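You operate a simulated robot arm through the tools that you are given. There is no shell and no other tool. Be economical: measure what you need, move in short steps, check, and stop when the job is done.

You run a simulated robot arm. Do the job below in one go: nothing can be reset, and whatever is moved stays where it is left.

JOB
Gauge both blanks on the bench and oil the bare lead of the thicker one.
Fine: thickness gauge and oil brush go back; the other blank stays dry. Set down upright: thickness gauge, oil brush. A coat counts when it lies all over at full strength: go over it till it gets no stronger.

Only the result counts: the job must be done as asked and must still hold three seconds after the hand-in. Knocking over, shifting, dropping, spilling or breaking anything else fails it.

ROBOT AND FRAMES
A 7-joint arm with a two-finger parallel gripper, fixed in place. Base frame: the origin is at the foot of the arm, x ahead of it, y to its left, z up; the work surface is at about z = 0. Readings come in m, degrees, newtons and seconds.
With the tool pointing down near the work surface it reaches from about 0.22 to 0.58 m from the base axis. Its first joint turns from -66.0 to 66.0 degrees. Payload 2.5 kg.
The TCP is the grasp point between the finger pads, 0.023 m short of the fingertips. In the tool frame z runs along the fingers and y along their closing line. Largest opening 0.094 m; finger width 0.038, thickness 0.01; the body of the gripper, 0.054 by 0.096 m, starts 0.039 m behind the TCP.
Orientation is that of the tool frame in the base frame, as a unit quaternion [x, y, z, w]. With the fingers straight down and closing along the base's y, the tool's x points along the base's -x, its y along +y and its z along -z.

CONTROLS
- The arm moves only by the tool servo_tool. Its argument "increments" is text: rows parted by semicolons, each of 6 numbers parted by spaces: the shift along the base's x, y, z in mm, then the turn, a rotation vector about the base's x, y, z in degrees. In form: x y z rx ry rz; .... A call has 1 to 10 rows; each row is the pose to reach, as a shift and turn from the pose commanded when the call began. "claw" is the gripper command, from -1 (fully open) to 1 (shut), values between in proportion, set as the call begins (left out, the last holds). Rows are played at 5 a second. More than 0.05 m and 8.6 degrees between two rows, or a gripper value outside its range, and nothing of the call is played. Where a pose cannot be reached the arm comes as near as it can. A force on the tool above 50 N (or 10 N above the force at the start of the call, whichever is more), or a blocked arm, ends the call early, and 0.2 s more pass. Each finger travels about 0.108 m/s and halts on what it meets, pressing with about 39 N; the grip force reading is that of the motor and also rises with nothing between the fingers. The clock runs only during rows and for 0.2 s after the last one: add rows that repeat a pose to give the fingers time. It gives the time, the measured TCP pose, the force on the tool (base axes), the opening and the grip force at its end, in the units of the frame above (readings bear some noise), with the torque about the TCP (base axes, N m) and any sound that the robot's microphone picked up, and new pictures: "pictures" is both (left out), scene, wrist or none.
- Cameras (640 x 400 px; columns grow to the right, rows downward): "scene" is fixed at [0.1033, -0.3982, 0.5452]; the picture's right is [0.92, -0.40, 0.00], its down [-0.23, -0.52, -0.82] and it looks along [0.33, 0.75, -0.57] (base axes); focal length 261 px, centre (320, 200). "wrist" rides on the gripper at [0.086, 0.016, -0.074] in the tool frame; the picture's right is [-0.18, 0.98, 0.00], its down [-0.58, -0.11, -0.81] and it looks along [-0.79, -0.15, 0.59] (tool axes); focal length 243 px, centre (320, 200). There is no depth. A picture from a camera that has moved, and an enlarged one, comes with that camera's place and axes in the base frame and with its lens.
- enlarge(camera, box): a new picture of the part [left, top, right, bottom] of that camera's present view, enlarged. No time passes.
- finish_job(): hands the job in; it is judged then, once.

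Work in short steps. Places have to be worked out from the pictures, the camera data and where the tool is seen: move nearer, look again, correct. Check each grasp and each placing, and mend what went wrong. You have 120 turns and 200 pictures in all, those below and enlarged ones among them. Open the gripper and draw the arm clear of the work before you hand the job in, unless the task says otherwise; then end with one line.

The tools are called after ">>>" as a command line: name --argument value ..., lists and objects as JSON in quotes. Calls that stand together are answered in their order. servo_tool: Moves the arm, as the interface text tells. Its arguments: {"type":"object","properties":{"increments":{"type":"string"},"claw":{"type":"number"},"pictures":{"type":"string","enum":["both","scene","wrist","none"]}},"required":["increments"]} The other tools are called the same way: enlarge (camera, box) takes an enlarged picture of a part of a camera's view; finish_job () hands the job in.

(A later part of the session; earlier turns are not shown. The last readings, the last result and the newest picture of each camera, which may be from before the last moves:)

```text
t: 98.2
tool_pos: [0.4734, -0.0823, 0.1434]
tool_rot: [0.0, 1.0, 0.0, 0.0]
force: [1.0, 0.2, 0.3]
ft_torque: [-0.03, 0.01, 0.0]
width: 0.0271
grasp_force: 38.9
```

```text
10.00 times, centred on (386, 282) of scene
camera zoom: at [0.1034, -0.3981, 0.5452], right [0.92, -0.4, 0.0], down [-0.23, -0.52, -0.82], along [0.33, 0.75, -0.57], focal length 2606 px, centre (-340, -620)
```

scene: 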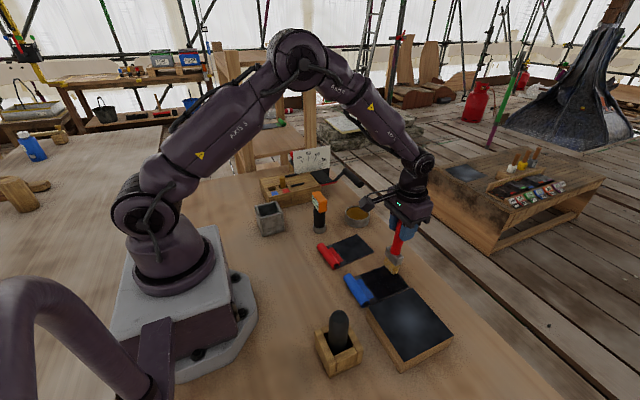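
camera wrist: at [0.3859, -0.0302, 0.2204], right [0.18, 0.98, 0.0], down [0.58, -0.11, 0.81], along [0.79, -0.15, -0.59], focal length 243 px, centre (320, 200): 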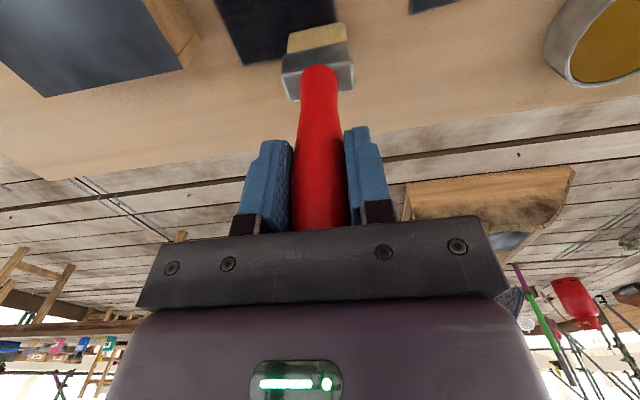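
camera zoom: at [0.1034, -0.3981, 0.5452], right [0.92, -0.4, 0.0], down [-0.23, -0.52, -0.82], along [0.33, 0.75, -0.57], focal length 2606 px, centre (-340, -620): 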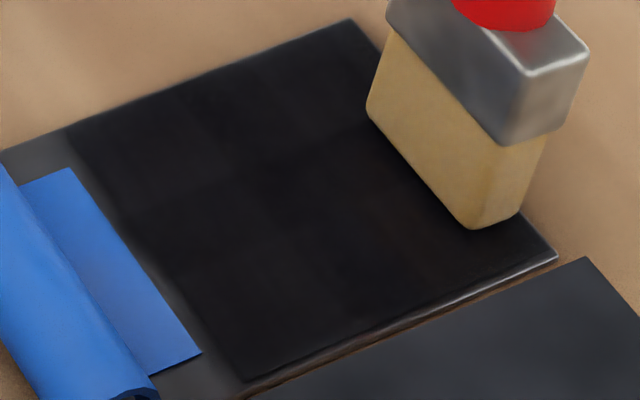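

Looks uniform; one last pass 1.2 mm lower over all lanes for assured contact.

>>> servo_tool --increments "0 -10 -1.2 0 0 0; -20 -10 -1.2 0 0 0; -40 -10 -1.2 0 0 0; -60 -10 -1.2 0 0 0; -84 -10 -1.2 0 0 0; -84 5 -1.2 0 0 0; -84 20 -1.2 0 0 0; -84 36 -1.2 0 0 0; -65 36 -1.2 0 0 0; -45 36 -1.2 0 0 0" --pictures "none"

>>> servo_tool --increments "20 0 0 0 0 0; 45 0 0 0 0 0; 45 -15 0 0 0 0; 25 -15 0 0 0 0; 5 -15 0 0 0 0; -18 -15 0 0 0 0; -39 -15 0 0 0 0; -39 -30 0 0 0 0; -15 -30 0 0 0 0; 10 -30 0 0 0 0" --pictures "none"

>>> servo_tool --increments "17 0 0 0 0 0; 35 0 0 0 0 0; 35 0 30 0 0 0; 65 20 65 0 0 0; 65 60 65 0 0 0; 65 60 65 0 0 0" --pictures "scene"

>>> enlarge --camera "scene" --box '[360, 262, 412, 302]'

```text
t: 100.4
tool_pos: [0.4277, -0.0453, 0.1431]
tool_rot: [0.0, 1.0, 0.001, -0.002]
force: [-4.0, 0.5, 9.5]
ft_torque: [-0.17, 0.64, -0.05]
width: 0.0268
grasp_force: 38.5
```

```text
t: 102.6
tool_pos: [0.4377, -0.0762, 0.143]
tool_rot: [-0.001, 1.0, 0.0, 0.0]
force: [-1.8, -1.1, 2.7]
ft_torque: [-0.2, 0.2, -0.03]
width: 0.0267
grasp_force: 39.0
```

```text
refused: row 4 steps farther than a row can; nothing moved
```

```text
10.00 times, centred on (386, 282) of scene
camera zoom: at [0.1033, -0.3982, 0.5452], right [0.92, -0.4, 0.0], down [-0.23, -0.52, -0.82], along [0.33, 0.75, -0.57], focal length 2606 px, centre (-340, -620)
```

zoom: 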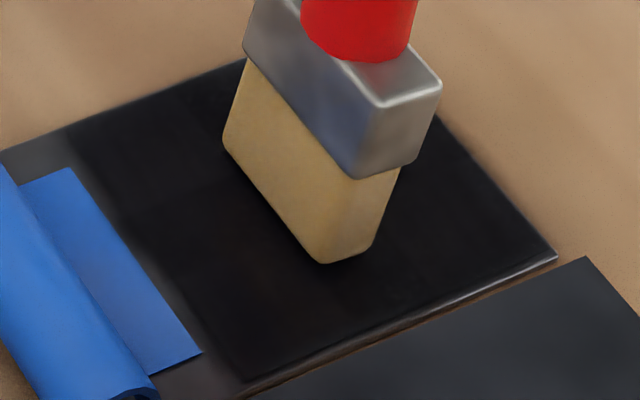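

>>> servo_tool --increments "17 0 0 0 0 0; 35 0 0 0 0 0; 35 0 0 0 0 0; 35 0 30 0 0 0; 60 10 60 0 0 0; 68 50 75 0 0 0; 68 50 75 0 0 0" --pictures "scene"

>>> enlarge --camera "scene" --box '[360, 262, 412, 302]'

>>> enlarge --camera "scene" --box '[380, 180, 440, 260]'

```text
t: 104.2
tool_pos: [0.5066, -0.0267, 0.2188]
tool_rot: [-0.001, 1.0, 0.0, 0.0]
force: [0.5, 0.3, -0.2]
ft_torque: [-0.01, 0.0, 0.02]
width: 0.0265
grasp_force: 38.9
```

scene: 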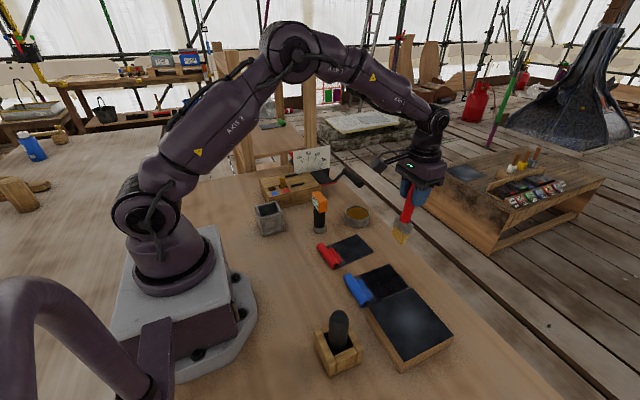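

```text
10.00 times, centred on (386, 282) of scene
camera zoom: at [0.1034, -0.3981, 0.5452], right [0.92, -0.4, 0.0], down [-0.23, -0.52, -0.82], along [0.33, 0.75, -0.57], focal length 2606 px, centre (-340, -620)
```

zoom: 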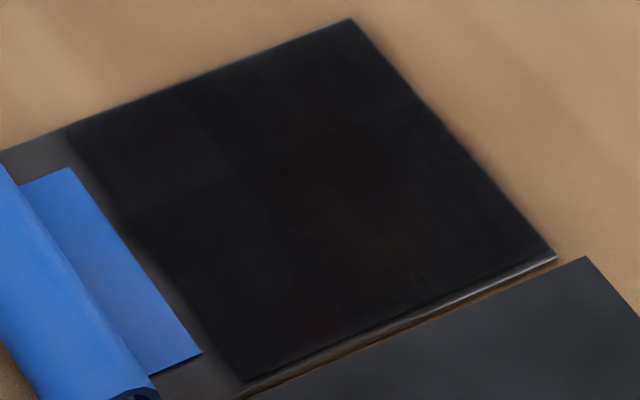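

```text
5.00 times, centred on (410, 220) of scene
camera zoom: at [0.1034, -0.3981, 0.5452], right [0.92, -0.4, 0.0], down [-0.23, -0.52, -0.82], along [0.33, 0.75, -0.57], focal length 1303 px, centre (-130, 100)
```

zoom: 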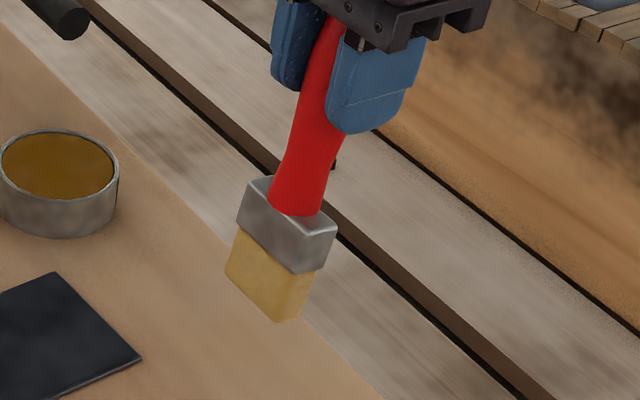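

Coat unchanged from before — saturated. Now check how the brush sits in the grip before returning it.

>>> servo_tool --increments "2 40 25 0 0 0; 2 88 50 0 0 0; 2 136 50 0 0 0; 2 184 50 0 0 0; -15 215 50 0 0 0; -60 225 50 0 0 0; -100 230 50 0 0 0; -145 236 50 0 0 0; -190 250 50 0 0 0; -190 250 50 0 0 0"

>>> enlarge --camera "scene" --box '[230, 120, 360, 240]'

>>> enlarge --camera "wrist" --box '[220, 0, 420, 125]'

```text
refused: row 2 steps farther than a row can; nothing moved
```

```text
3.33 times, centred on (295, 180) of scene
camera zoom: at [0.1034, -0.3981, 0.5452], right [0.92, -0.4, 0.0], down [-0.23, -0.52, -0.82], along [0.33, 0.75, -0.57], focal length 869 px, centre (403, 267)
```

zoom: 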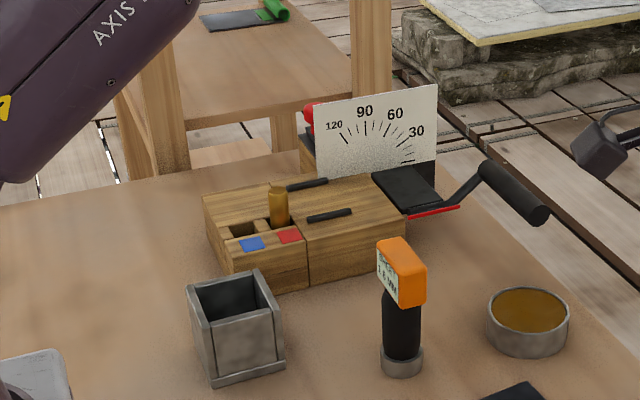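

```text
3.20 times, centred on (320, 62) of wrist
camera zoom: at [0.4194, -0.0087, 0.2943], right [0.18, 0.98, 0.0], down [0.58, -0.11, 0.81], along [0.79, -0.15, -0.59], focal length 776 px, centre (320, 640)
```

zoom: 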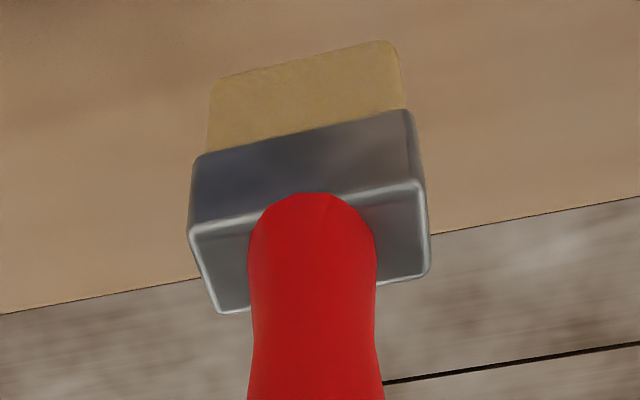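

The brush has tilted ~7° about y (tip toward -x). I straighten it by turning the tool -7° about y, and will do one more pass along the far edge with it square.

>>> servo_tool --increments "0 0 0 0 -3.5 0; 0 0 0 0 -7 0; -20 -15 -20 0 -7 0; -42 -21 -50 0 -7 0; -42 -21 -68 0 -7 0; -42 -21 -72.5 0 -7 0; -42 -21 -72.5 0 -7 0"

>>> enlarge --camera "scene" --box '[355, 215, 425, 305]'

```text
t: 105.8
tool_pos: [0.4637, -0.0481, 0.145]
tool_rot: [-0.001, 0.998, 0.001, 0.061]
force: [0.0, -0.1, -0.9]
ft_torque: [0.02, -0.01, 0.02]
width: 0.0268
grasp_force: 39.1
camera wrist: at [0.3688, -0.03, 0.2093], right [0.18, 0.98, 0.02], down [0.48, -0.11, 0.87], along [0.86, -0.15, -0.49], focal length 243 px, centre (320, 200)
```

scene: 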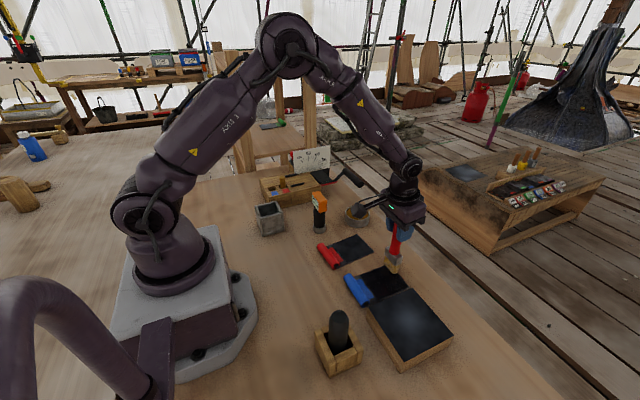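
wrist: 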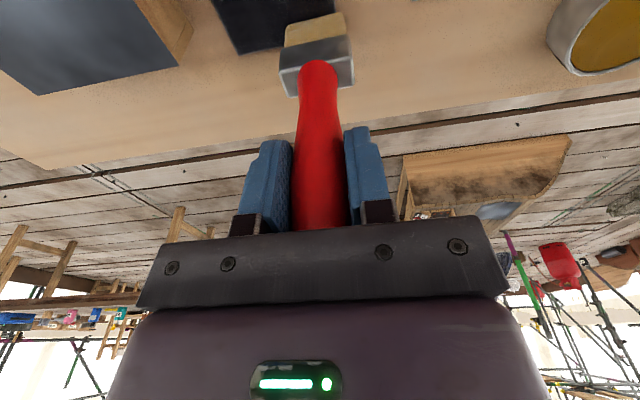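

```text
4.44 times, centred on (390, 260) of scene
camera zoom: at [0.1033, -0.3982, 0.5452], right [0.92, -0.4, 0.0], down [-0.23, -0.52, -0.82], along [0.33, 0.75, -0.57], focal length 1158 px, centre (9, -67)
```

zoom: 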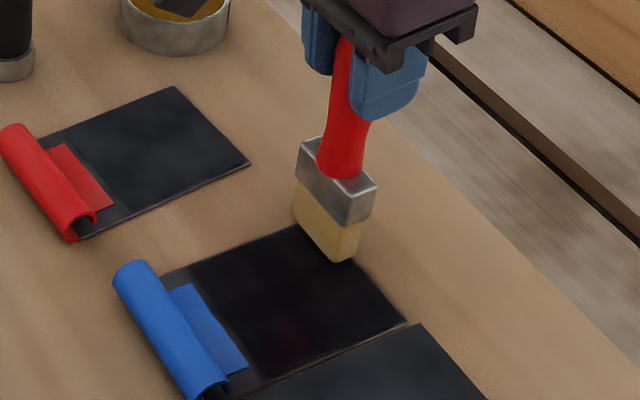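

Upright now and at the far edge; lower for contact and stroke along the far edge, then back along the pad.

>>> servo_tool --increments "0 0 -1.5 0 0 0; 0 0 -2.2 0 0 0; 0 -12 -2.2 0 0 0; 0 -24 -2.2 0 0 0; 0 -36 -2.2 0 0 0; 0 -45 -2.2 0 0 0; 0 -45 -2.2 0 0 0" --pictures "none"

>>> servo_tool --increments "-19 0 0 0 0 0; -38 0 0 0 0 0; -57 0 0 0 0 0; -77 0 0 0 0 0; -77 15 0 0 0 0; -57 15 0 0 0 0; -38 15 0 0 0 0; -19 15 0 0 0 0; 0 15 0 0 0 0; 0 15 0 0 0 0" --pictures "none"

>>> servo_tool --increments "0 15 -0.5 0 0 0; -19 15 -0.5 0 0 0; -38 15 -0.5 0 0 0; -57 15 -0.5 0 0 0; -77 15 -0.5 0 0 0; -77 31 -0.5 0 0 0; -57 31 -0.5 0 0 0; -38 31 -0.5 0 0 0; -19 31 -0.5 0 0 0; 0 31 -0.5 0 0 0" --pictures "none"

>>> enlarge --camera "scene" --box '[350, 245, 420, 305]'

```text
t: 107.4
tool_pos: [0.4638, -0.093, 0.1419]
tool_rot: [0.0, 0.998, 0.001, 0.061]
force: [-0.7, 0.3, 1.4]
ft_torque: [0.19, 0.02, 0.02]
width: 0.0268
grasp_force: 38.7
```

```text
t: 109.6
tool_pos: [0.465, -0.0769, 0.1427]
tool_rot: [-0.001, 0.998, 0.0, 0.061]
force: [-0.5, -0.7, 1.8]
ft_torque: [-0.14, 0.05, -0.04]
width: 0.027
grasp_force: 38.6
```

```text
t: 111.8
tool_pos: [0.4641, -0.0459, 0.1427]
tool_rot: [0.0, 0.998, 0.001, 0.061]
force: [-0.1, 0.3, -1.3]
ft_torque: [0.02, -0.02, -0.01]
width: 0.0267
grasp_force: 39.6
```

```text
6.67 times, centred on (385, 275) of scene
camera zoom: at [0.1033, -0.3982, 0.5452], right [0.92, -0.4, 0.0], down [-0.23, -0.52, -0.82], along [0.33, 0.75, -0.57], focal length 1738 px, centre (-113, -300)
```

zoom: 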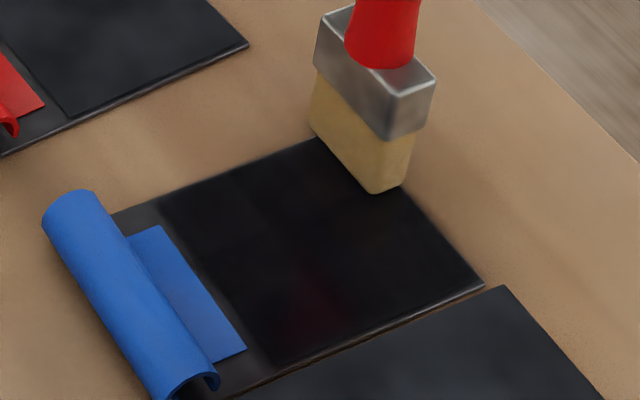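

Coat complete. Lift and take the brush back round the red blank to the holder.

>>> servo_tool --increments "0 0 45 0 0 0; 20 0 85 0 0 0; 40 10 120 0 0 0; 45 40 155 0 0 0; 45 85 170 0 0 0; 45 133 170 0 0 0; 45 180 170 0 0 0; 35 222 170 0 0 0; -5 240 170 0 0 0; -30 250 170 0 0 0" --pictures "none"

>>> servo_tool --increments "-45 10 0 0 0 0; -90 20 0 0 0 0; -135 32 0 0 0 0; -180 42 0 0 0 0; -215 47 0 0 0 0; -215 47 -20 0 0 0; -215 47 -20 0 0 0"

>>> enlarge --camera "scene" --box '[220, 120, 320, 245]'

>>> enlarge --camera "wrist" --box '[220, 0, 420, 125]'

```text
t: 114.0
tool_pos: [0.4332, 0.2041, 0.312]
tool_rot: [0.0, 0.998, 0.0, 0.061]
force: [-0.6, 0.1, -0.8]
ft_torque: [0.05, -0.03, -0.01]
width: 0.0268
grasp_force: 38.4
```

```text
t: 115.6
tool_pos: [0.2178, 0.2497, 0.2932]
tool_rot: [0.0, 0.998, 0.001, 0.061]
force: [0.2, 0.5, -1.0]
ft_torque: [0.03, -0.01, 0.02]
width: 0.0266
grasp_force: 39.5
camera wrist: at [0.123, 0.2673, 0.3568], right [0.18, 0.98, 0.02], down [0.48, -0.11, 0.87], along [0.86, -0.15, -0.49], focal length 243 px, centre (320, 200)
```

scene: 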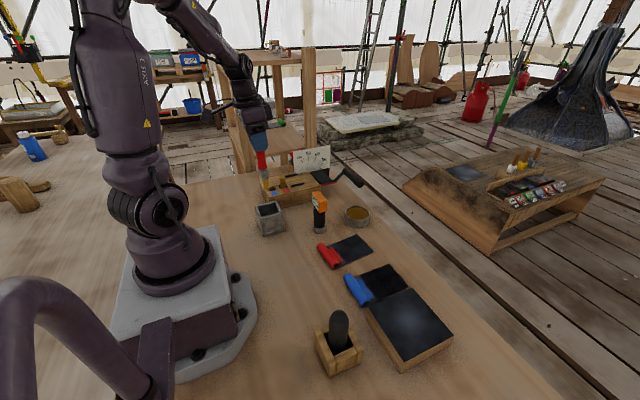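
wrist: 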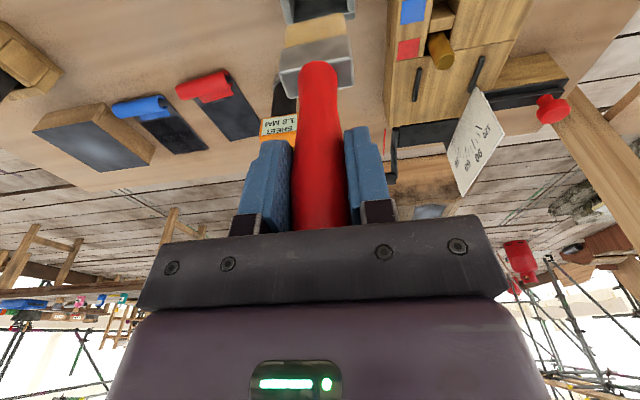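

```text
3.20 times, centred on (270, 182) of scene
camera zoom: at [0.1033, -0.3982, 0.5452], right [0.92, -0.4, 0.0], down [-0.23, -0.52, -0.82], along [0.33, 0.75, -0.57], focal length 834 px, centre (480, 256)
```

zoom: 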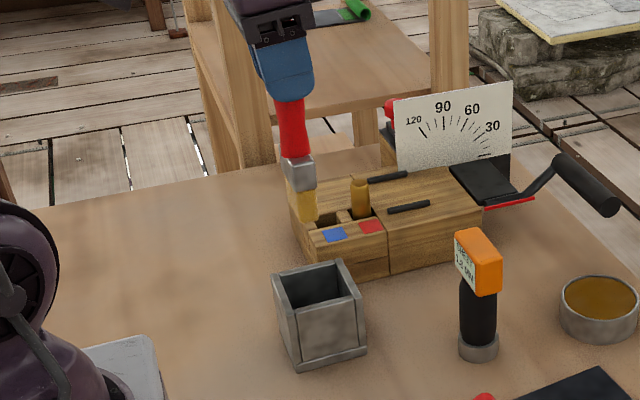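

```text
3.20 times, centred on (320, 62) of wrist
camera zoom: at [0.123, 0.2673, 0.3568], right [0.18, 0.98, 0.02], down [0.48, -0.11, 0.87], along [0.86, -0.15, -0.49], focal length 776 px, centre (320, 640)
```

zoom: 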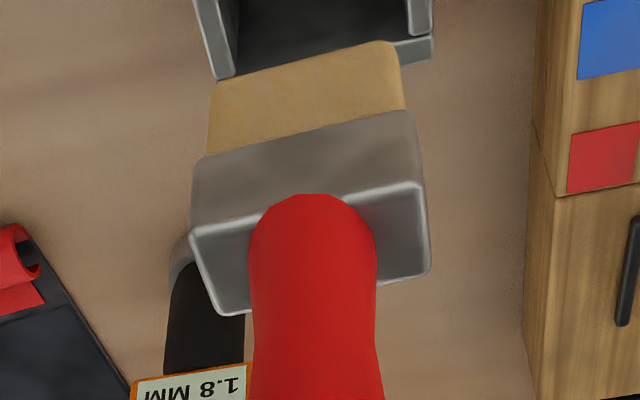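

The brush hangs vertical and above the holder. Descend into it.

>>> servo_tool --increments "0 0 -35 0 0 0; 0 0 -65 0 0 0; 0 0 -85 0 0 0; 0 0 -85 0 0 0"

>>> enlarge --camera "scene" --box '[230, 150, 310, 245]'

```text
t: 116.6
tool_pos: [0.2198, 0.2497, 0.2084]
tool_rot: [0.0, 0.998, 0.0, 0.061]
force: [-0.2, 0.4, -0.5]
ft_torque: [0.0, 0.02, 0.02]
width: 0.027
grasp_force: 38.4
camera wrist: at [0.124, 0.2683, 0.272], right [0.18, 0.98, 0.02], down [0.48, -0.11, 0.87], along [0.86, -0.15, -0.49], focal length 243 px, centre (320, 200)
```

scene: 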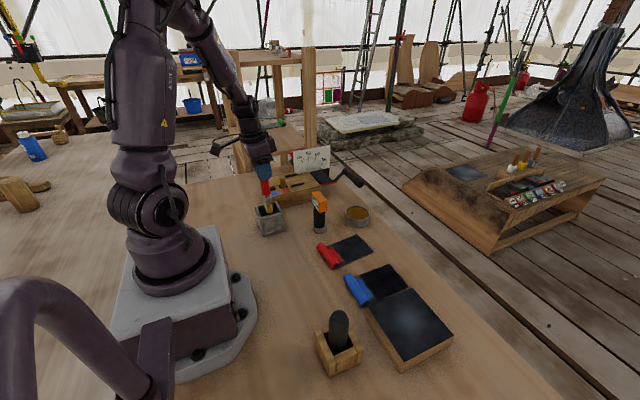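
wrist: 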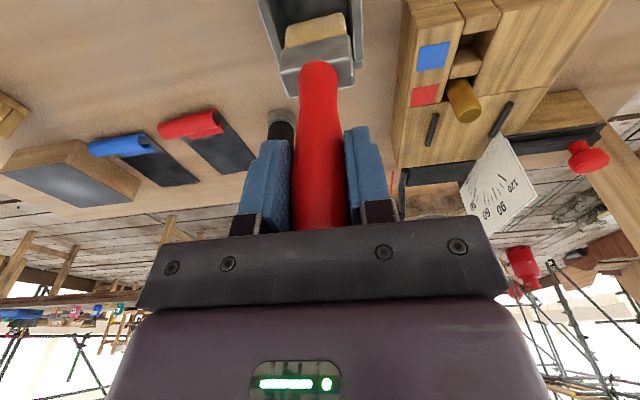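

```text
4.21 times, centred on (270, 198) of scene
camera zoom: at [0.1033, -0.3982, 0.5452], right [0.92, -0.4, 0.0], down [-0.23, -0.52, -0.82], along [0.33, 0.75, -0.57], focal length 1098 px, centre (530, 210)
```

zoom: 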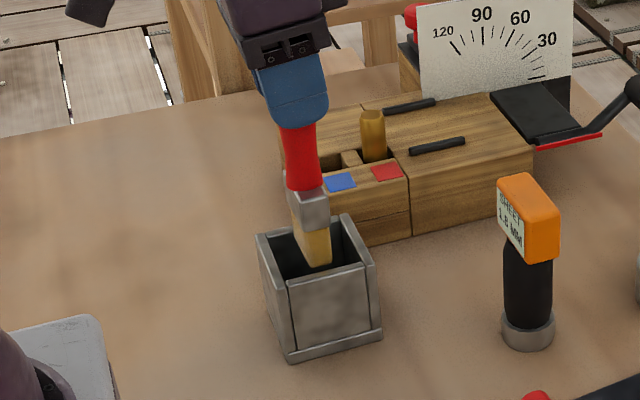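

Tip enters the holder cleanly. Continue down to the floor.

>>> servo_tool --increments "0 0 -25 0 0 0; 0 0 -45 0 0 0; 0 0 -50 0 0 0; 0 0 -53 0 0 0; 0 0 -55 0 0 0; 0 0 -55 0 0 0" --pictures "none"

```text
t: 118.0
tool_pos: [0.2187, 0.2512, 0.1526]
tool_rot: [0.0, 0.998, 0.0, 0.062]
force: [-0.5, 0.1, -0.4]
ft_torque: [-0.03, 0.0, 0.01]
width: 0.0271
grasp_force: 38.7
```

>>> servo_tool --increments "0 0 -1 0 0 0; 0 0 -2 0 0 0; 0 0 -3 0 0 0; 0 0 -3 0 0 0" --pictures "none"

```text
t: 119.0
tool_pos: [0.2202, 0.251, 0.1515]
tool_rot: [0.0, 0.998, 0.001, 0.063]
force: [-4.0, -5.8, 40.4]
ft_torque: [-0.88, 0.15, -0.07]
width: 0.0268
grasp_force: 39.3
```

Floor reached. Ease up 2 mm, open.

>>> servo_tool --increments "0 0 2 0 0 0; 0 0 2 0 0 0" --pictures "none"

>>> servo_tool --increments "0 0 0 0 0 0; 0 0 0 0 0 0; 0 0 0 0 0 0; 0 0 0 0 0 0; 0 0 0 0 0 0" --claw -1

>>> enlarge --camera "scene" --box '[230, 150, 310, 245]'

```text
t: 119.6
tool_pos: [0.2185, 0.2504, 0.1518]
tool_rot: [0.0, 0.998, 0.0, 0.06]
force: [1.2, 1.8, 5.2]
ft_torque: [0.19, -0.28, 0.07]
width: 0.0266
grasp_force: 38.6
```

```text
t: 120.8
tool_pos: [0.218, 0.2521, 0.1519]
tool_rot: [0.0, 0.998, 0.001, 0.061]
force: [0.1, 0.1, 0.4]
ft_torque: [0.02, 0.0, -0.01]
width: 0.0938
grasp_force: 0.0
camera wrist: at [0.1238, 0.2681, 0.2161], right [0.18, 0.98, 0.02], down [0.48, -0.11, 0.87], along [0.86, -0.15, -0.49], focal length 243 px, centre (320, 200)
```

scene: 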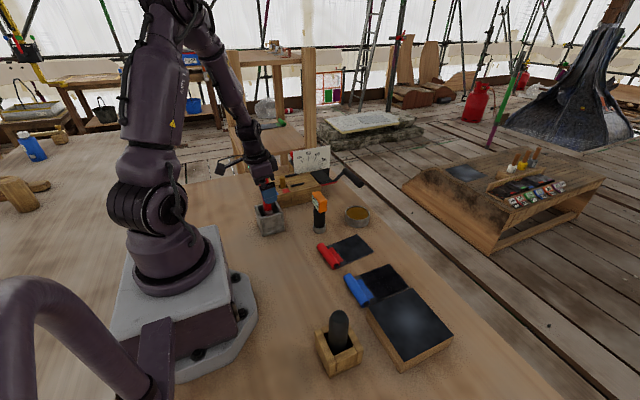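
wrist: 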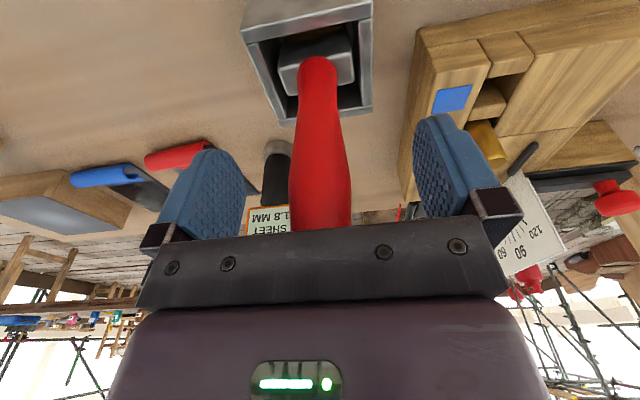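

```text
4.21 times, centred on (270, 198) of scene
camera zoom: at [0.1033, -0.3982, 0.5452], right [0.92, -0.4, 0.0], down [-0.23, -0.52, -0.82], along [0.33, 0.75, -0.57], focal length 1098 px, centre (530, 210)
```

zoom: 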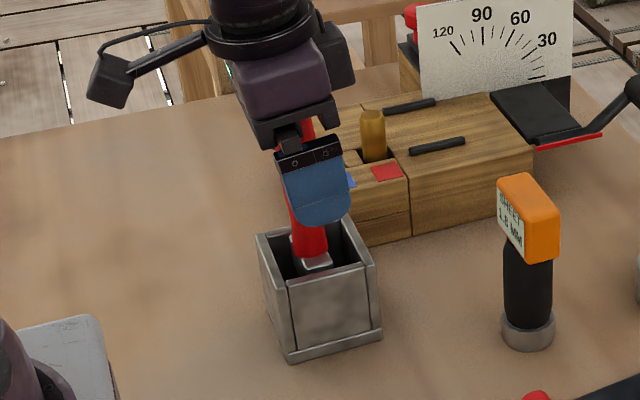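

Brush is standing in its holder. Rise, straighten the tool, and withdraw; then check the scene.

>>> servo_tool --increments "0 0 40 0 0 0; 0 0 80 0 0 0; 0 0 120 0 0 0; 0 0 150 0 4 0; 0 0 165 0 7 0; 40 -25 165 0 7 0; 80 -50 175 0 7 0; 100 -80 200 0 7 0; 100 -80 200 0 7 0" --pictures "both"

>>> enlarge --camera "scene" --box '[230, 150, 390, 250]'

>>> enlarge --camera "scene" --box '[300, 220, 460, 385]'

```text
t: 122.8
tool_pos: [0.3189, 0.1706, 0.3519]
tool_rot: [0.0, 1.0, 0.001, 0.0]
force: [0.0, 0.1, 1.0]
ft_torque: [0.0, -0.03, 0.0]
width: 0.0939
grasp_force: 0.0
camera wrist: at [0.2322, 0.1873, 0.4266], right [0.18, 0.98, 0.0], down [0.58, -0.11, 0.81], along [0.79, -0.15, -0.59], focal length 243 px, centre (320, 200)
```

scene: 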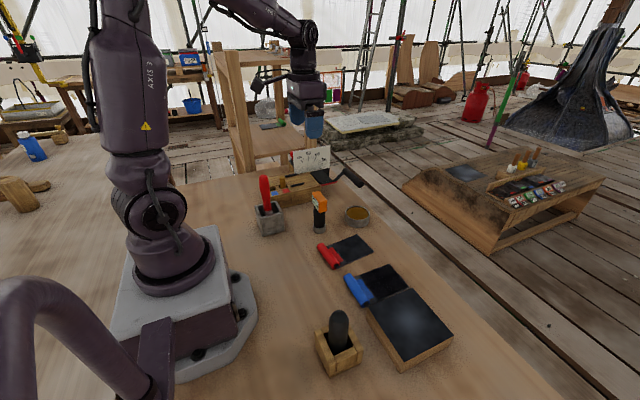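
wrist: 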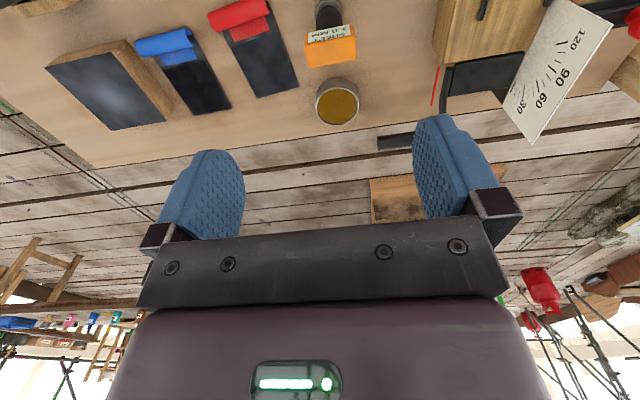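

```text
4.00 times, centred on (310, 200) of scene
camera zoom: at [0.1033, -0.3982, 0.5452], right [0.92, -0.4, 0.0], down [-0.23, -0.52, -0.82], along [0.33, 0.75, -0.57], focal length 1043 px, centre (360, 200)
```

zoom: 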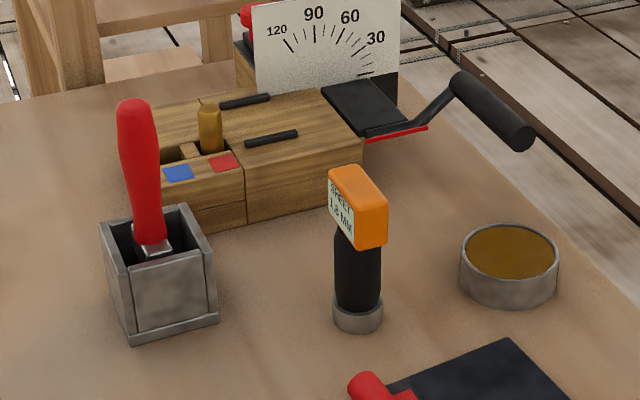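

```text
2.42 times, centred on (380, 302) of scene
camera zoom: at [0.1033, -0.3982, 0.5452], right [0.92, -0.4, 0.0], down [-0.23, -0.52, -0.82], along [0.33, 0.75, -0.57], focal length 632 px, centre (174, -48)
```

zoom: 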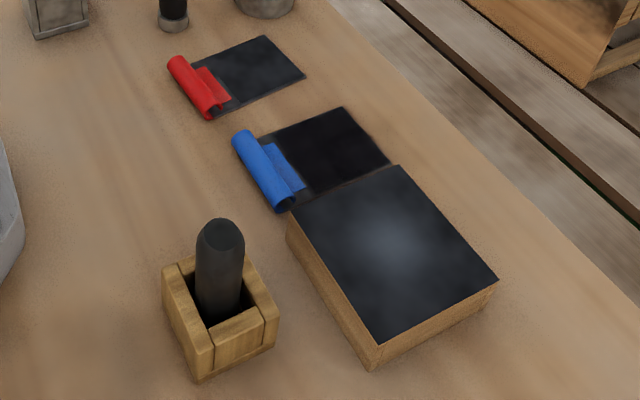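

Everything is in place; one last close look at the coat from the wrist camera.

>>> enlarge --camera "wrist" --box '[130, 20, 310, 130]'

>>> enlarge --camera "scene" --box '[360, 262, 412, 302]'

```text
3.56 times, centred on (220, 75) of wrist
camera zoom: at [0.2322, 0.1873, 0.4266], right [0.18, 0.98, 0.0], down [0.58, -0.11, 0.81], along [0.79, -0.15, -0.59], focal length 863 px, centre (676, 644)
```

zoom: 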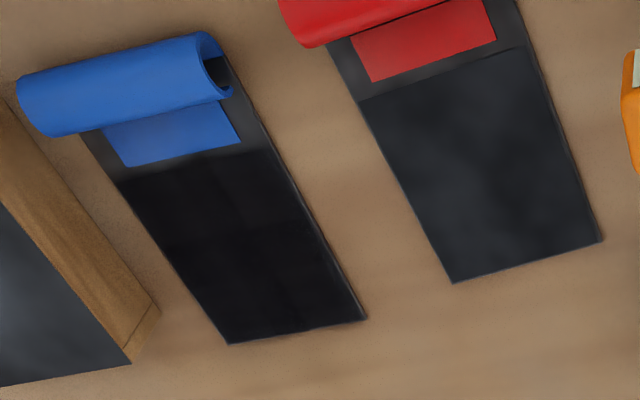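

```text
10.00 times, centred on (386, 282) of scene
camera zoom: at [0.1033, -0.3982, 0.5452], right [0.92, -0.4, 0.0], down [-0.23, -0.52, -0.82], along [0.33, 0.75, -0.57], focal length 2606 px, centre (-340, -620)
```

zoom: 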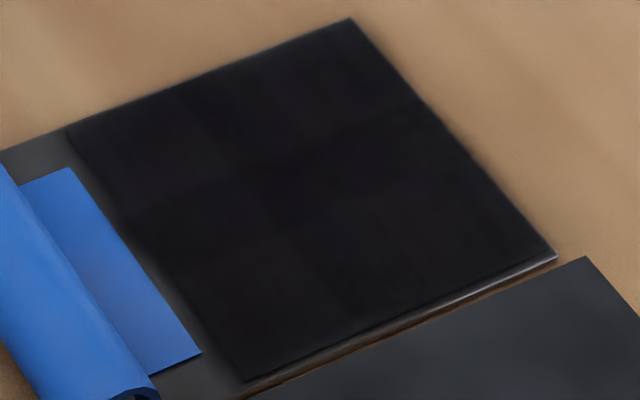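

>>> enlarge --camera "wrist" --box '[155, 55, 240, 120]'

```text
6.15 times, centred on (198, 88) of wrist
camera zoom: at [0.2322, 0.1873, 0.4266], right [0.18, 0.98, 0.0], down [0.58, -0.11, 0.81], along [0.79, -0.15, -0.59], focal length 1493 px, centre (1074, 892)
```

zoom: 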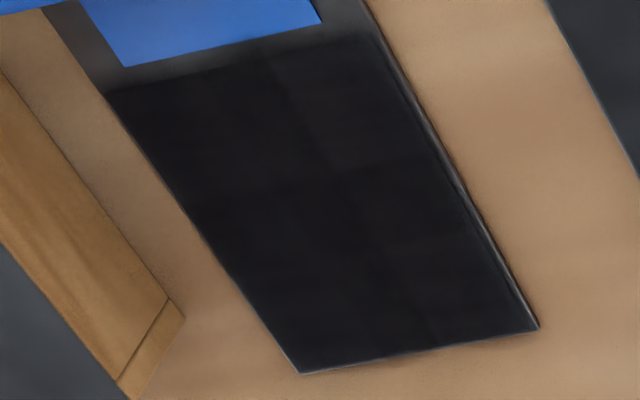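

>>> enlarge --camera "scene" --box '[366, 268, 398, 292]'

>>> enlarge --camera "wrist" --box '[170, 60, 220, 100]'

```text
16.00 times, centred on (382, 280) of scene
camera zoom: at [0.1033, -0.3982, 0.5452], right [0.92, -0.4, 0.0], down [-0.23, -0.52, -0.82], along [0.33, 0.75, -0.57], focal length 4170 px, centre (-672, -1080)
```

zoom: 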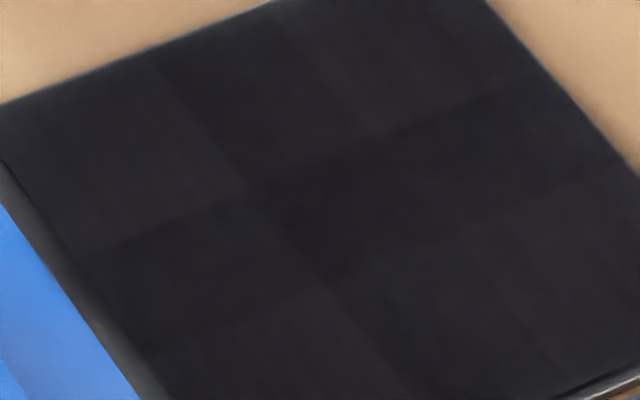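

```text
10.00 times, centred on (195, 80) of wrist
camera zoom: at [0.2322, 0.1873, 0.4266], right [0.18, 0.98, 0.0], down [0.58, -0.11, 0.81], along [0.79, -0.15, -0.59], focal length 2426 px, centre (1570, 1400)
```

zoom: 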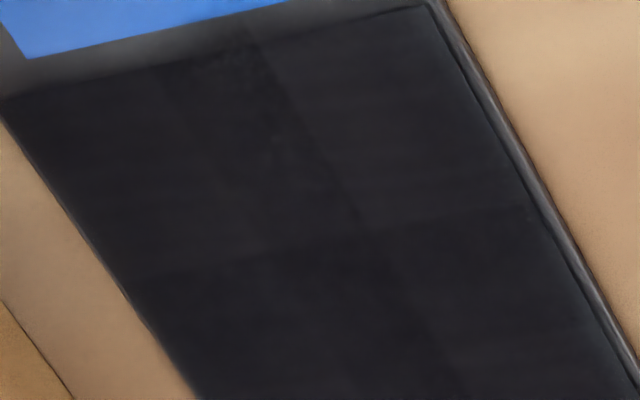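

The coat shows a faint 3×3 pattern: the middle lane is darkest and the outer lanes are slightly weaker. I'll fetch the brush again and strengthen the outer lanes.

>>> servo_tool --increments "-20 30 -25 0 0 0; -60 55 -35 0 0 0; -100 80 -35 0 0 0; -100 80 -80 0 0 0; -100 80 -125 0 0 0; -100 80 -125 0 0 0" --pictures "wrist"

```text
t: 124.2
tool_pos: [0.2189, 0.2527, 0.2279]
tool_rot: [0.0, 1.0, 0.0, 0.0]
force: [-0.1, 0.4, 0.0]
ft_torque: [-0.01, 0.02, -0.03]
width: 0.0941
grasp_force: 0.0
camera wrist: at [0.1317, 0.2681, 0.3027], right [0.18, 0.98, 0.0], down [0.58, -0.11, 0.81], along [0.79, -0.15, -0.59], focal length 243 px, centre (320, 200)
```

wrist: 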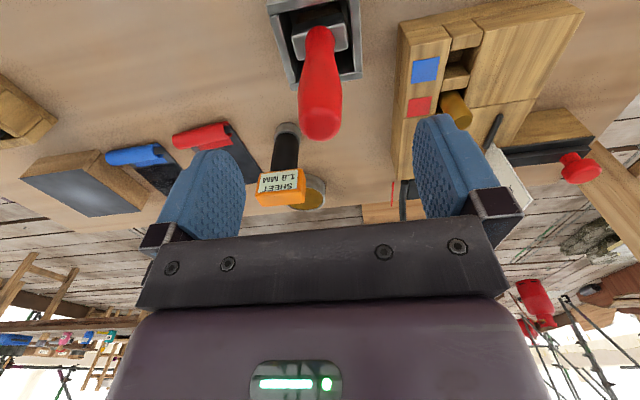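

>>> servo_tool --increments "0 0 -35 0 0 0; 0 0 -60 0 0 0; 0 0 -71 0 0 0; 0 0 -73 0 0 0; 0 0 -73 0 0 0" --pictures "none"

>>> servo_tool --increments "0 0 0 0 0 0; 0 0 0 0 0 0; 0 0 0 0 0 0; 0 0 0 0 0 0; 0 0 0 0 0 0" --claw 1 --pictures "none"

>>> servo_tool --increments "0 0 25 0 0 0; 0 0 55 0 0 0; 0 0 85 0 0 0; 0 0 118 0 0 0; 45 -10 118 0 0 0; 90 -20 118 0 0 0; 135 -30 118 0 0 0; 180 -40 118 0 0 0; 220 -50 118 0 0 0; 220 -50 118 0 0 0"

```text
t: 125.4
tool_pos: [0.2192, 0.2512, 0.1545]
tool_rot: [0.001, 1.0, 0.0, 0.0]
force: [0.4, 1.1, 0.0]
ft_torque: [0.01, -0.02, 0.01]
width: 0.0942
grasp_force: 0.0
```

```text
t: 126.6
tool_pos: [0.2192, 0.2516, 0.1537]
tool_rot: [0.0, 1.0, 0.0, -0.001]
force: [0.2, -0.6, 0.1]
ft_torque: [-0.06, -0.03, 0.0]
width: 0.0267
grasp_force: 38.8
```

```text
t: 128.8
tool_pos: [0.4406, 0.2004, 0.2706]
tool_rot: [0.0, 1.0, 0.0, 0.0]
force: [0.6, -0.2, -1.0]
ft_torque: [-0.01, -0.02, -0.02]
width: 0.0269
grasp_force: 39.1
camera wrist: at [0.3532, 0.2179, 0.3467], right [0.18, 0.98, 0.0], down [0.58, -0.11, 0.81], along [0.79, -0.15, -0.59], focal length 243 px, centre (320, 200)
```

scene: 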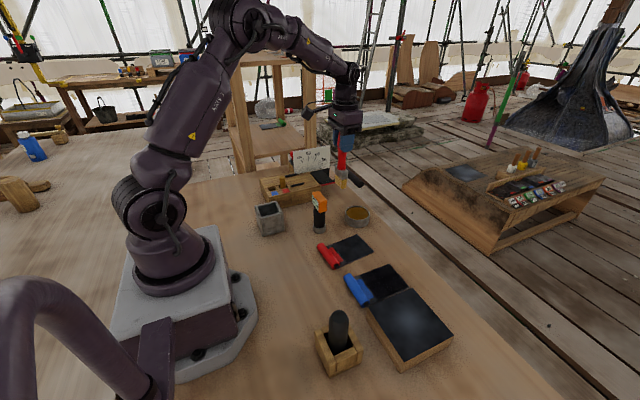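
wrist: 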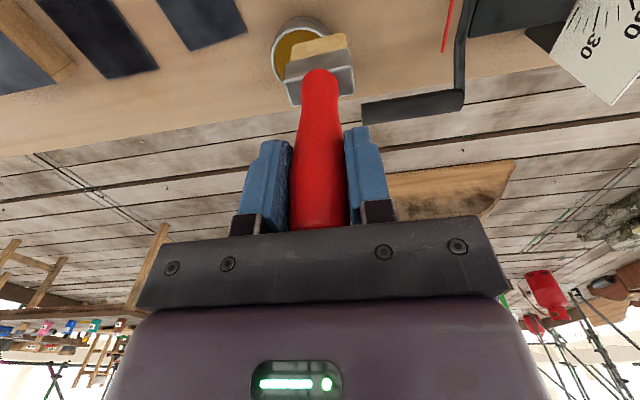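

Brush held well. Dip again, then travel to blue.

>>> servo_tool --increments "20 -15 -10 0 0 0; 40 -30 -20 0 0 0; 40 -30 -50 0 0 0; 40 -30 -80 0 0 0; 40 -30 -96 0 0 0; 40 -30 -101 0 0 0; 40 -30 -101 0 0 0" --pictures "none"

>>> servo_tool --increments "0 0 30 0 0 0; 0 0 65 0 0 0; 0 0 65 0 0 0; 0 0 65 0 0 0; 0 0 65 0 0 0; 30 -10 65 0 0 0; 34 -58 65 0 0 0; 34 -106 65 0 0 0; 34 -154 65 0 0 0; 34 -202 65 0 0 0" --pictures "none"

>>> servo_tool --increments "-20 -14 0 0 0 0; -48 -14 -30 0 0 0; -48 -14 -65 0 0 0; -48 -14 -83 0 0 0; -48 -14 -86 0 0 0; -48 -14 -86 0 0 0"

```text
t: 130.4
tool_pos: [0.4793, 0.1706, 0.1731]
tool_rot: [0.001, 1.0, 0.001, 0.001]
force: [-4.8, -2.1, 15.1]
ft_torque: [0.11, 0.7, 0.03]
width: 0.0266
grasp_force: 39.6
```

```text
t: 132.6
tool_pos: [0.5113, -0.0318, 0.237]
tool_rot: [-0.001, 1.0, 0.0, 0.0]
force: [0.6, -0.3, -0.4]
ft_torque: [0.01, -0.02, 0.01]
width: 0.0268
grasp_force: 38.5
```

```text
t: 134.0
tool_pos: [0.4644, -0.0439, 0.1506]
tool_rot: [0.0, 1.0, 0.0, 0.0]
force: [-0.4, 0.4, -0.5]
ft_torque: [-0.03, -0.02, 0.01]
width: 0.0268
grasp_force: 38.7
camera wrist: at [0.3783, -0.0277, 0.2251], right [0.18, 0.98, 0.0], down [0.58, -0.11, 0.81], along [0.79, -0.15, -0.59], focal length 243 px, centre (320, 200)
```

scene: 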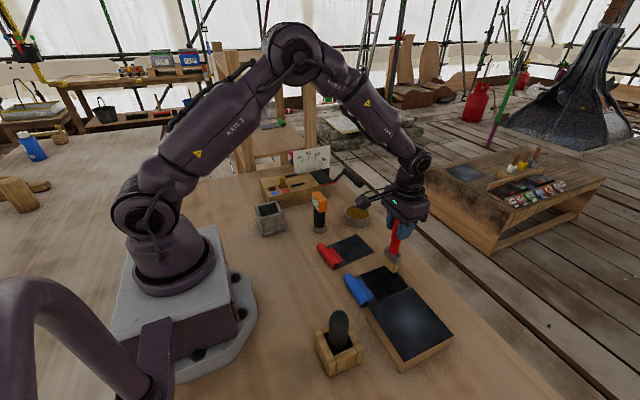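
wrist: 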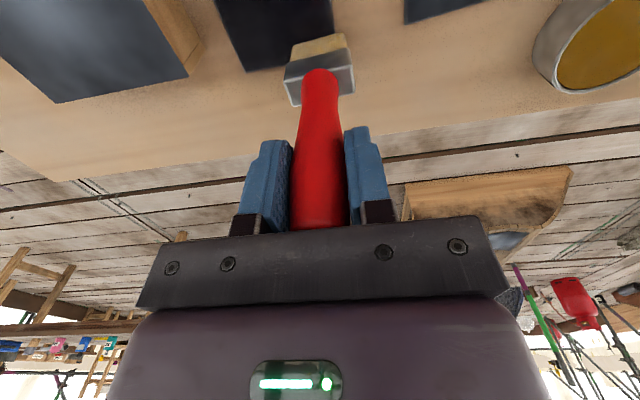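

Lower to contact.

>>> servo_tool --increments "0 0 -1 0 0 0; 0 0 -2 0 0 0; 0 0 -3 0 0 0; 0 0 -3 0 0 0" --pictures "none"

```text
t: 135.0
tool_pos: [0.4647, -0.045, 0.1472]
tool_rot: [0.0, 1.0, 0.0, 0.0]
force: [-2.0, -0.9, 6.5]
ft_torque: [-0.15, 0.25, -0.04]
width: 0.0267
grasp_force: 39.0
```

Contact. Stroke the +y lane back and forth twice.

>>> servo_tool --increments "-19 0 -0.4 0 0 0; -38 0 -0.4 0 0 0; -57 0 -0.4 0 0 0; -78 0 -0.4 0 0 0; -78 0 -0.4 0 0 0; -57 0 -0.4 0 0 0; -38 0 -0.4 0 0 0; -19 0 -0.4 0 0 0; 0 0 -0.4 0 0 0; 0 0 -0.4 0 0 0" --pictures "none"

>>> servo_tool --increments "-19 0 -0.6 0 0 0; -38 0 -0.6 0 0 0; -57 0 -0.6 0 0 0; -78 0 -0.6 0 0 0; -78 0 -0.6 0 0 0; -57 0 -0.6 0 0 0; -38 0 -0.6 0 0 0; -19 0 -0.6 0 0 0; 0 0 -0.6 0 0 0; 0 0 -0.6 0 0 0" --pictures "none"

>>> servo_tool --increments "0 -16 -0.5 0 0 0; 0 -32 -0.5 0 0 0; 0 -48 -0.5 0 0 0; -19 -48 -0.5 0 0 0; -38 -48 -0.5 0 0 0; -57 -48 -0.5 0 0 0; -78 -48 -0.5 0 0 0; -57 -48 -0.5 0 0 0; -38 -48 -0.5 0 0 0; -38 -48 -0.5 0 0 0" --pictures "none"

>>> servo_tool --increments "19 0 -0.5 0 0 0; 38 0 -0.5 0 0 0; 38 0 -0.5 0 0 0; 19 0 -0.5 0 0 0; 0 0 -0.5 0 0 0; -19 0 -0.5 0 0 0; -40 0 -0.5 0 0 0; -40 0 -0.5 0 0 0; -20 0 -0.5 0 0 0; 0 0 -0.5 0 0 0" --pictures "none"

>>> enlarge --camera "scene" --box '[360, 262, 412, 302]'

```text
t: 137.2
tool_pos: [0.4646, -0.0455, 0.1466]
tool_rot: [0.001, 1.0, 0.001, -0.001]
force: [0.1, -0.4, 0.0]
ft_torque: [-0.01, -0.01, 0.02]
width: 0.0267
grasp_force: 38.7
```

```text
t: 139.4
tool_pos: [0.4655, -0.0451, 0.1456]
tool_rot: [0.0, 1.0, 0.0, -0.001]
force: [-3.5, -0.4, 6.6]
ft_torque: [-0.25, 0.31, -0.07]
width: 0.0267
grasp_force: 38.5
```

```text
t: 141.6
tool_pos: [0.4278, -0.095, 0.1449]
tool_rot: [0.001, 1.0, 0.0, 0.0]
force: [-5.2, -1.0, 15.6]
ft_torque: [-0.47, 0.73, -0.11]
width: 0.0266
grasp_force: 39.0
```

```text
t: 143.8
tool_pos: [0.4254, -0.0935, 0.144]
tool_rot: [0.0, 1.0, 0.0, -0.001]
force: [-5.3, -1.7, 12.9]
ft_torque: [-0.41, 0.76, -0.09]
width: 0.0266
grasp_force: 38.4
```

```text
10.00 times, centred on (386, 282) of scene
camera zoom: at [0.1033, -0.3981, 0.5452], right [0.92, -0.4, 0.0], down [-0.23, -0.52, -0.82], along [0.33, 0.75, -0.57], focal length 2606 px, centre (-340, -620)
```

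zoom: 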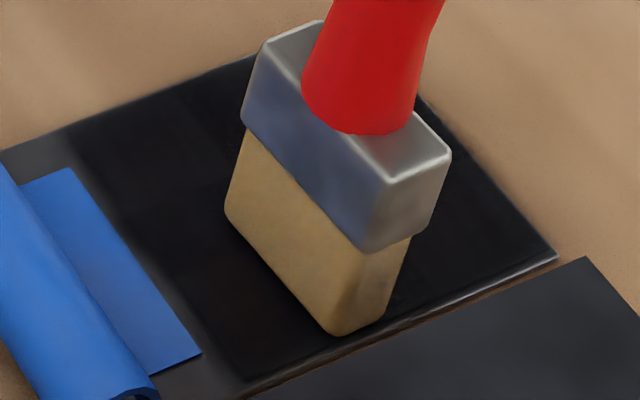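

Lift clear to examine the pattern.

>>> servo_tool --increments "0 0 40 0 0 0; 40 0 65 0 0 0; 78 20 70 0 0 0; 82 65 75 0 0 0; 82 65 75 0 0 0" --pictures "none"

>>> enlarge --camera "scene" --box '[366, 268, 398, 292]'

>>> enlarge --camera "scene" --box '[360, 262, 412, 302]'

```text
t: 145.0
tool_pos: [0.5086, -0.0278, 0.2195]
tool_rot: [0.0, 1.0, 0.0, 0.0]
force: [-0.7, 0.0, -0.1]
ft_torque: [0.04, 0.01, 0.04]
width: 0.0266
grasp_force: 38.9
```

```text
16.00 times, centred on (382, 280) of scene
camera zoom: at [0.1034, -0.3981, 0.5452], right [0.92, -0.4, 0.0], down [-0.23, -0.52, -0.82], along [0.33, 0.75, -0.57], focal length 4170 px, centre (-672, -1080)
```

zoom: 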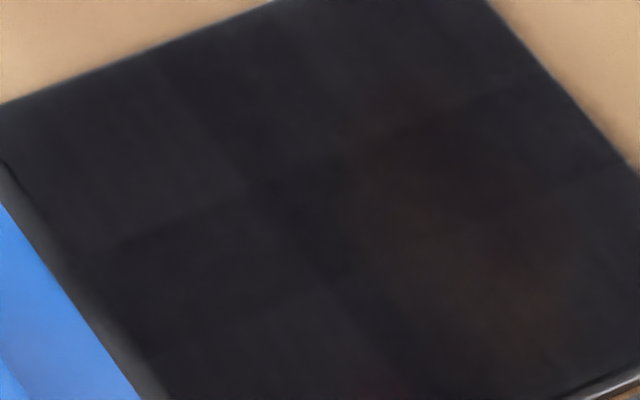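

```text
10.00 times, centred on (386, 282) of scene
camera zoom: at [0.1034, -0.3981, 0.5452], right [0.92, -0.4, 0.0], down [-0.23, -0.52, -0.82], along [0.33, 0.75, -0.57], focal length 2606 px, centre (-340, -620)
```

zoom: 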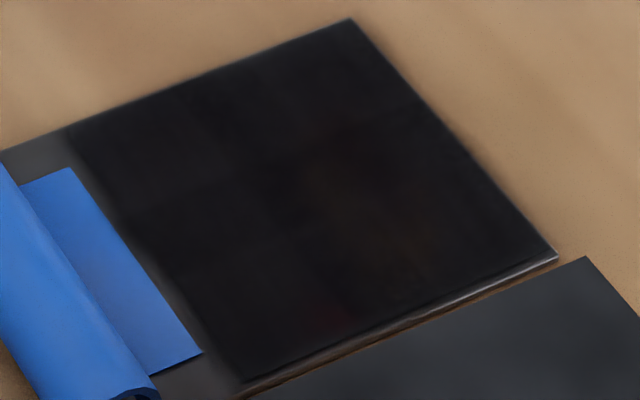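

The pattern is unchanged after several more passes, so the coat is saturated. Return the brush.

>>> servo_tool --increments "2 25 40 0 0 0; 2 55 75 0 0 0; 2 90 93 0 0 0; 2 138 93 0 0 0; 2 180 93 0 0 0; -10 205 93 0 0 0; -50 225 93 0 0 0; -75 232 93 0 0 0; -120 242 93 0 0 0; -165 252 93 0 0 0" --pictures "none"

>>> servo_tool --increments "-40 10 0 0 0 0; -80 20 0 0 0 0; -110 25 0 0 0 0; -125 27 0 0 0 0; -125 27 -20 0 0 0; -125 27 -20 0 0 0"

>>> enlarge --camera "scene" --box '[220, 120, 320, 245]'

>>> enlarge --camera "wrist" --box '[220, 0, 420, 125]'

```text
t: 147.2
tool_pos: [0.3435, 0.2237, 0.3126]
tool_rot: [-0.001, 1.0, -0.001, 0.001]
force: [0.0, -0.8, -1.4]
ft_torque: [-0.01, 0.01, 0.02]
width: 0.0268
grasp_force: 38.8
```

```text
t: 148.6
tool_pos: [0.219, 0.2501, 0.2921]
tool_rot: [0.0, 1.0, 0.0, 0.001]
force: [0.2, 0.3, -0.1]
ft_torque: [0.03, -0.02, 0.02]
width: 0.0268
grasp_force: 39.4
camera wrist: at [0.1322, 0.2672, 0.3683], right [0.18, 0.98, 0.0], down [0.58, -0.11, 0.81], along [0.79, -0.15, -0.59], focal length 243 px, centre (320, 200)
```

scene: 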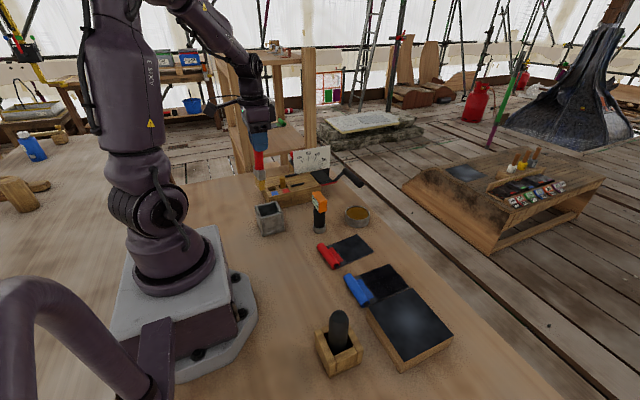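
wrist: 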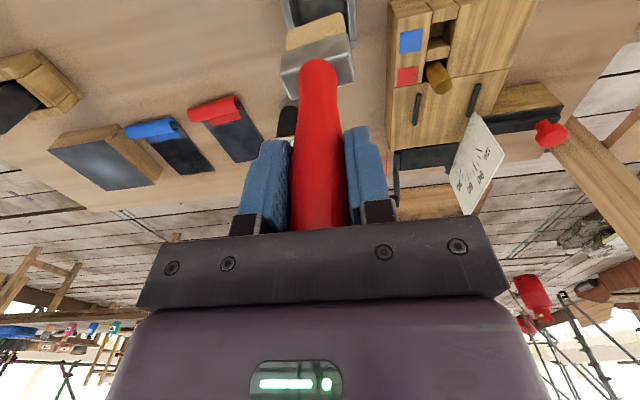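

```text
3.20 times, centred on (270, 182) of scene
camera zoom: at [0.1033, -0.3982, 0.5452], right [0.92, -0.4, 0.0], down [-0.23, -0.52, -0.82], along [0.33, 0.75, -0.57], focal length 834 px, centre (480, 256)
```

zoom: 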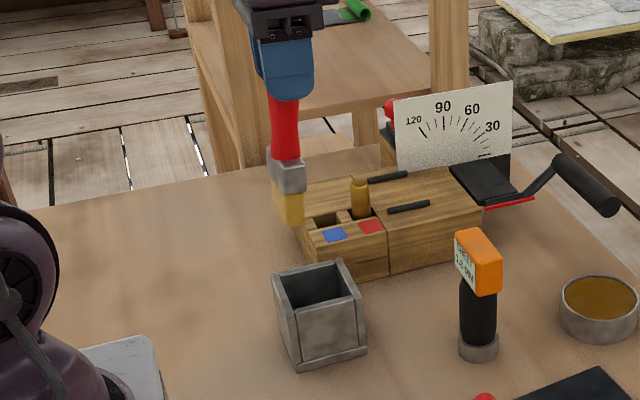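

```text
3.20 times, centred on (320, 62) of wrist
camera zoom: at [0.1322, 0.2672, 0.3683], right [0.18, 0.98, 0.0], down [0.58, -0.11, 0.81], along [0.79, -0.15, -0.59], focal length 776 px, centre (320, 640)
```

zoom: 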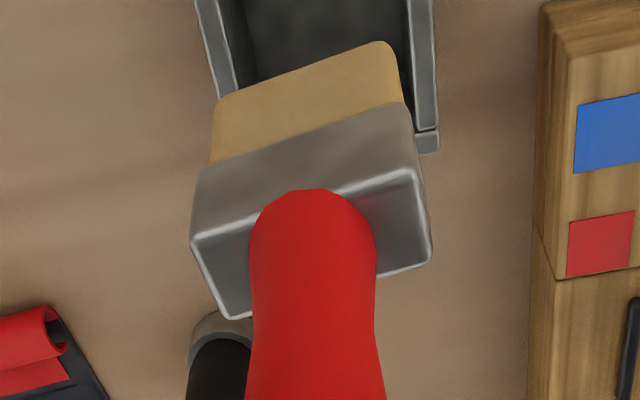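

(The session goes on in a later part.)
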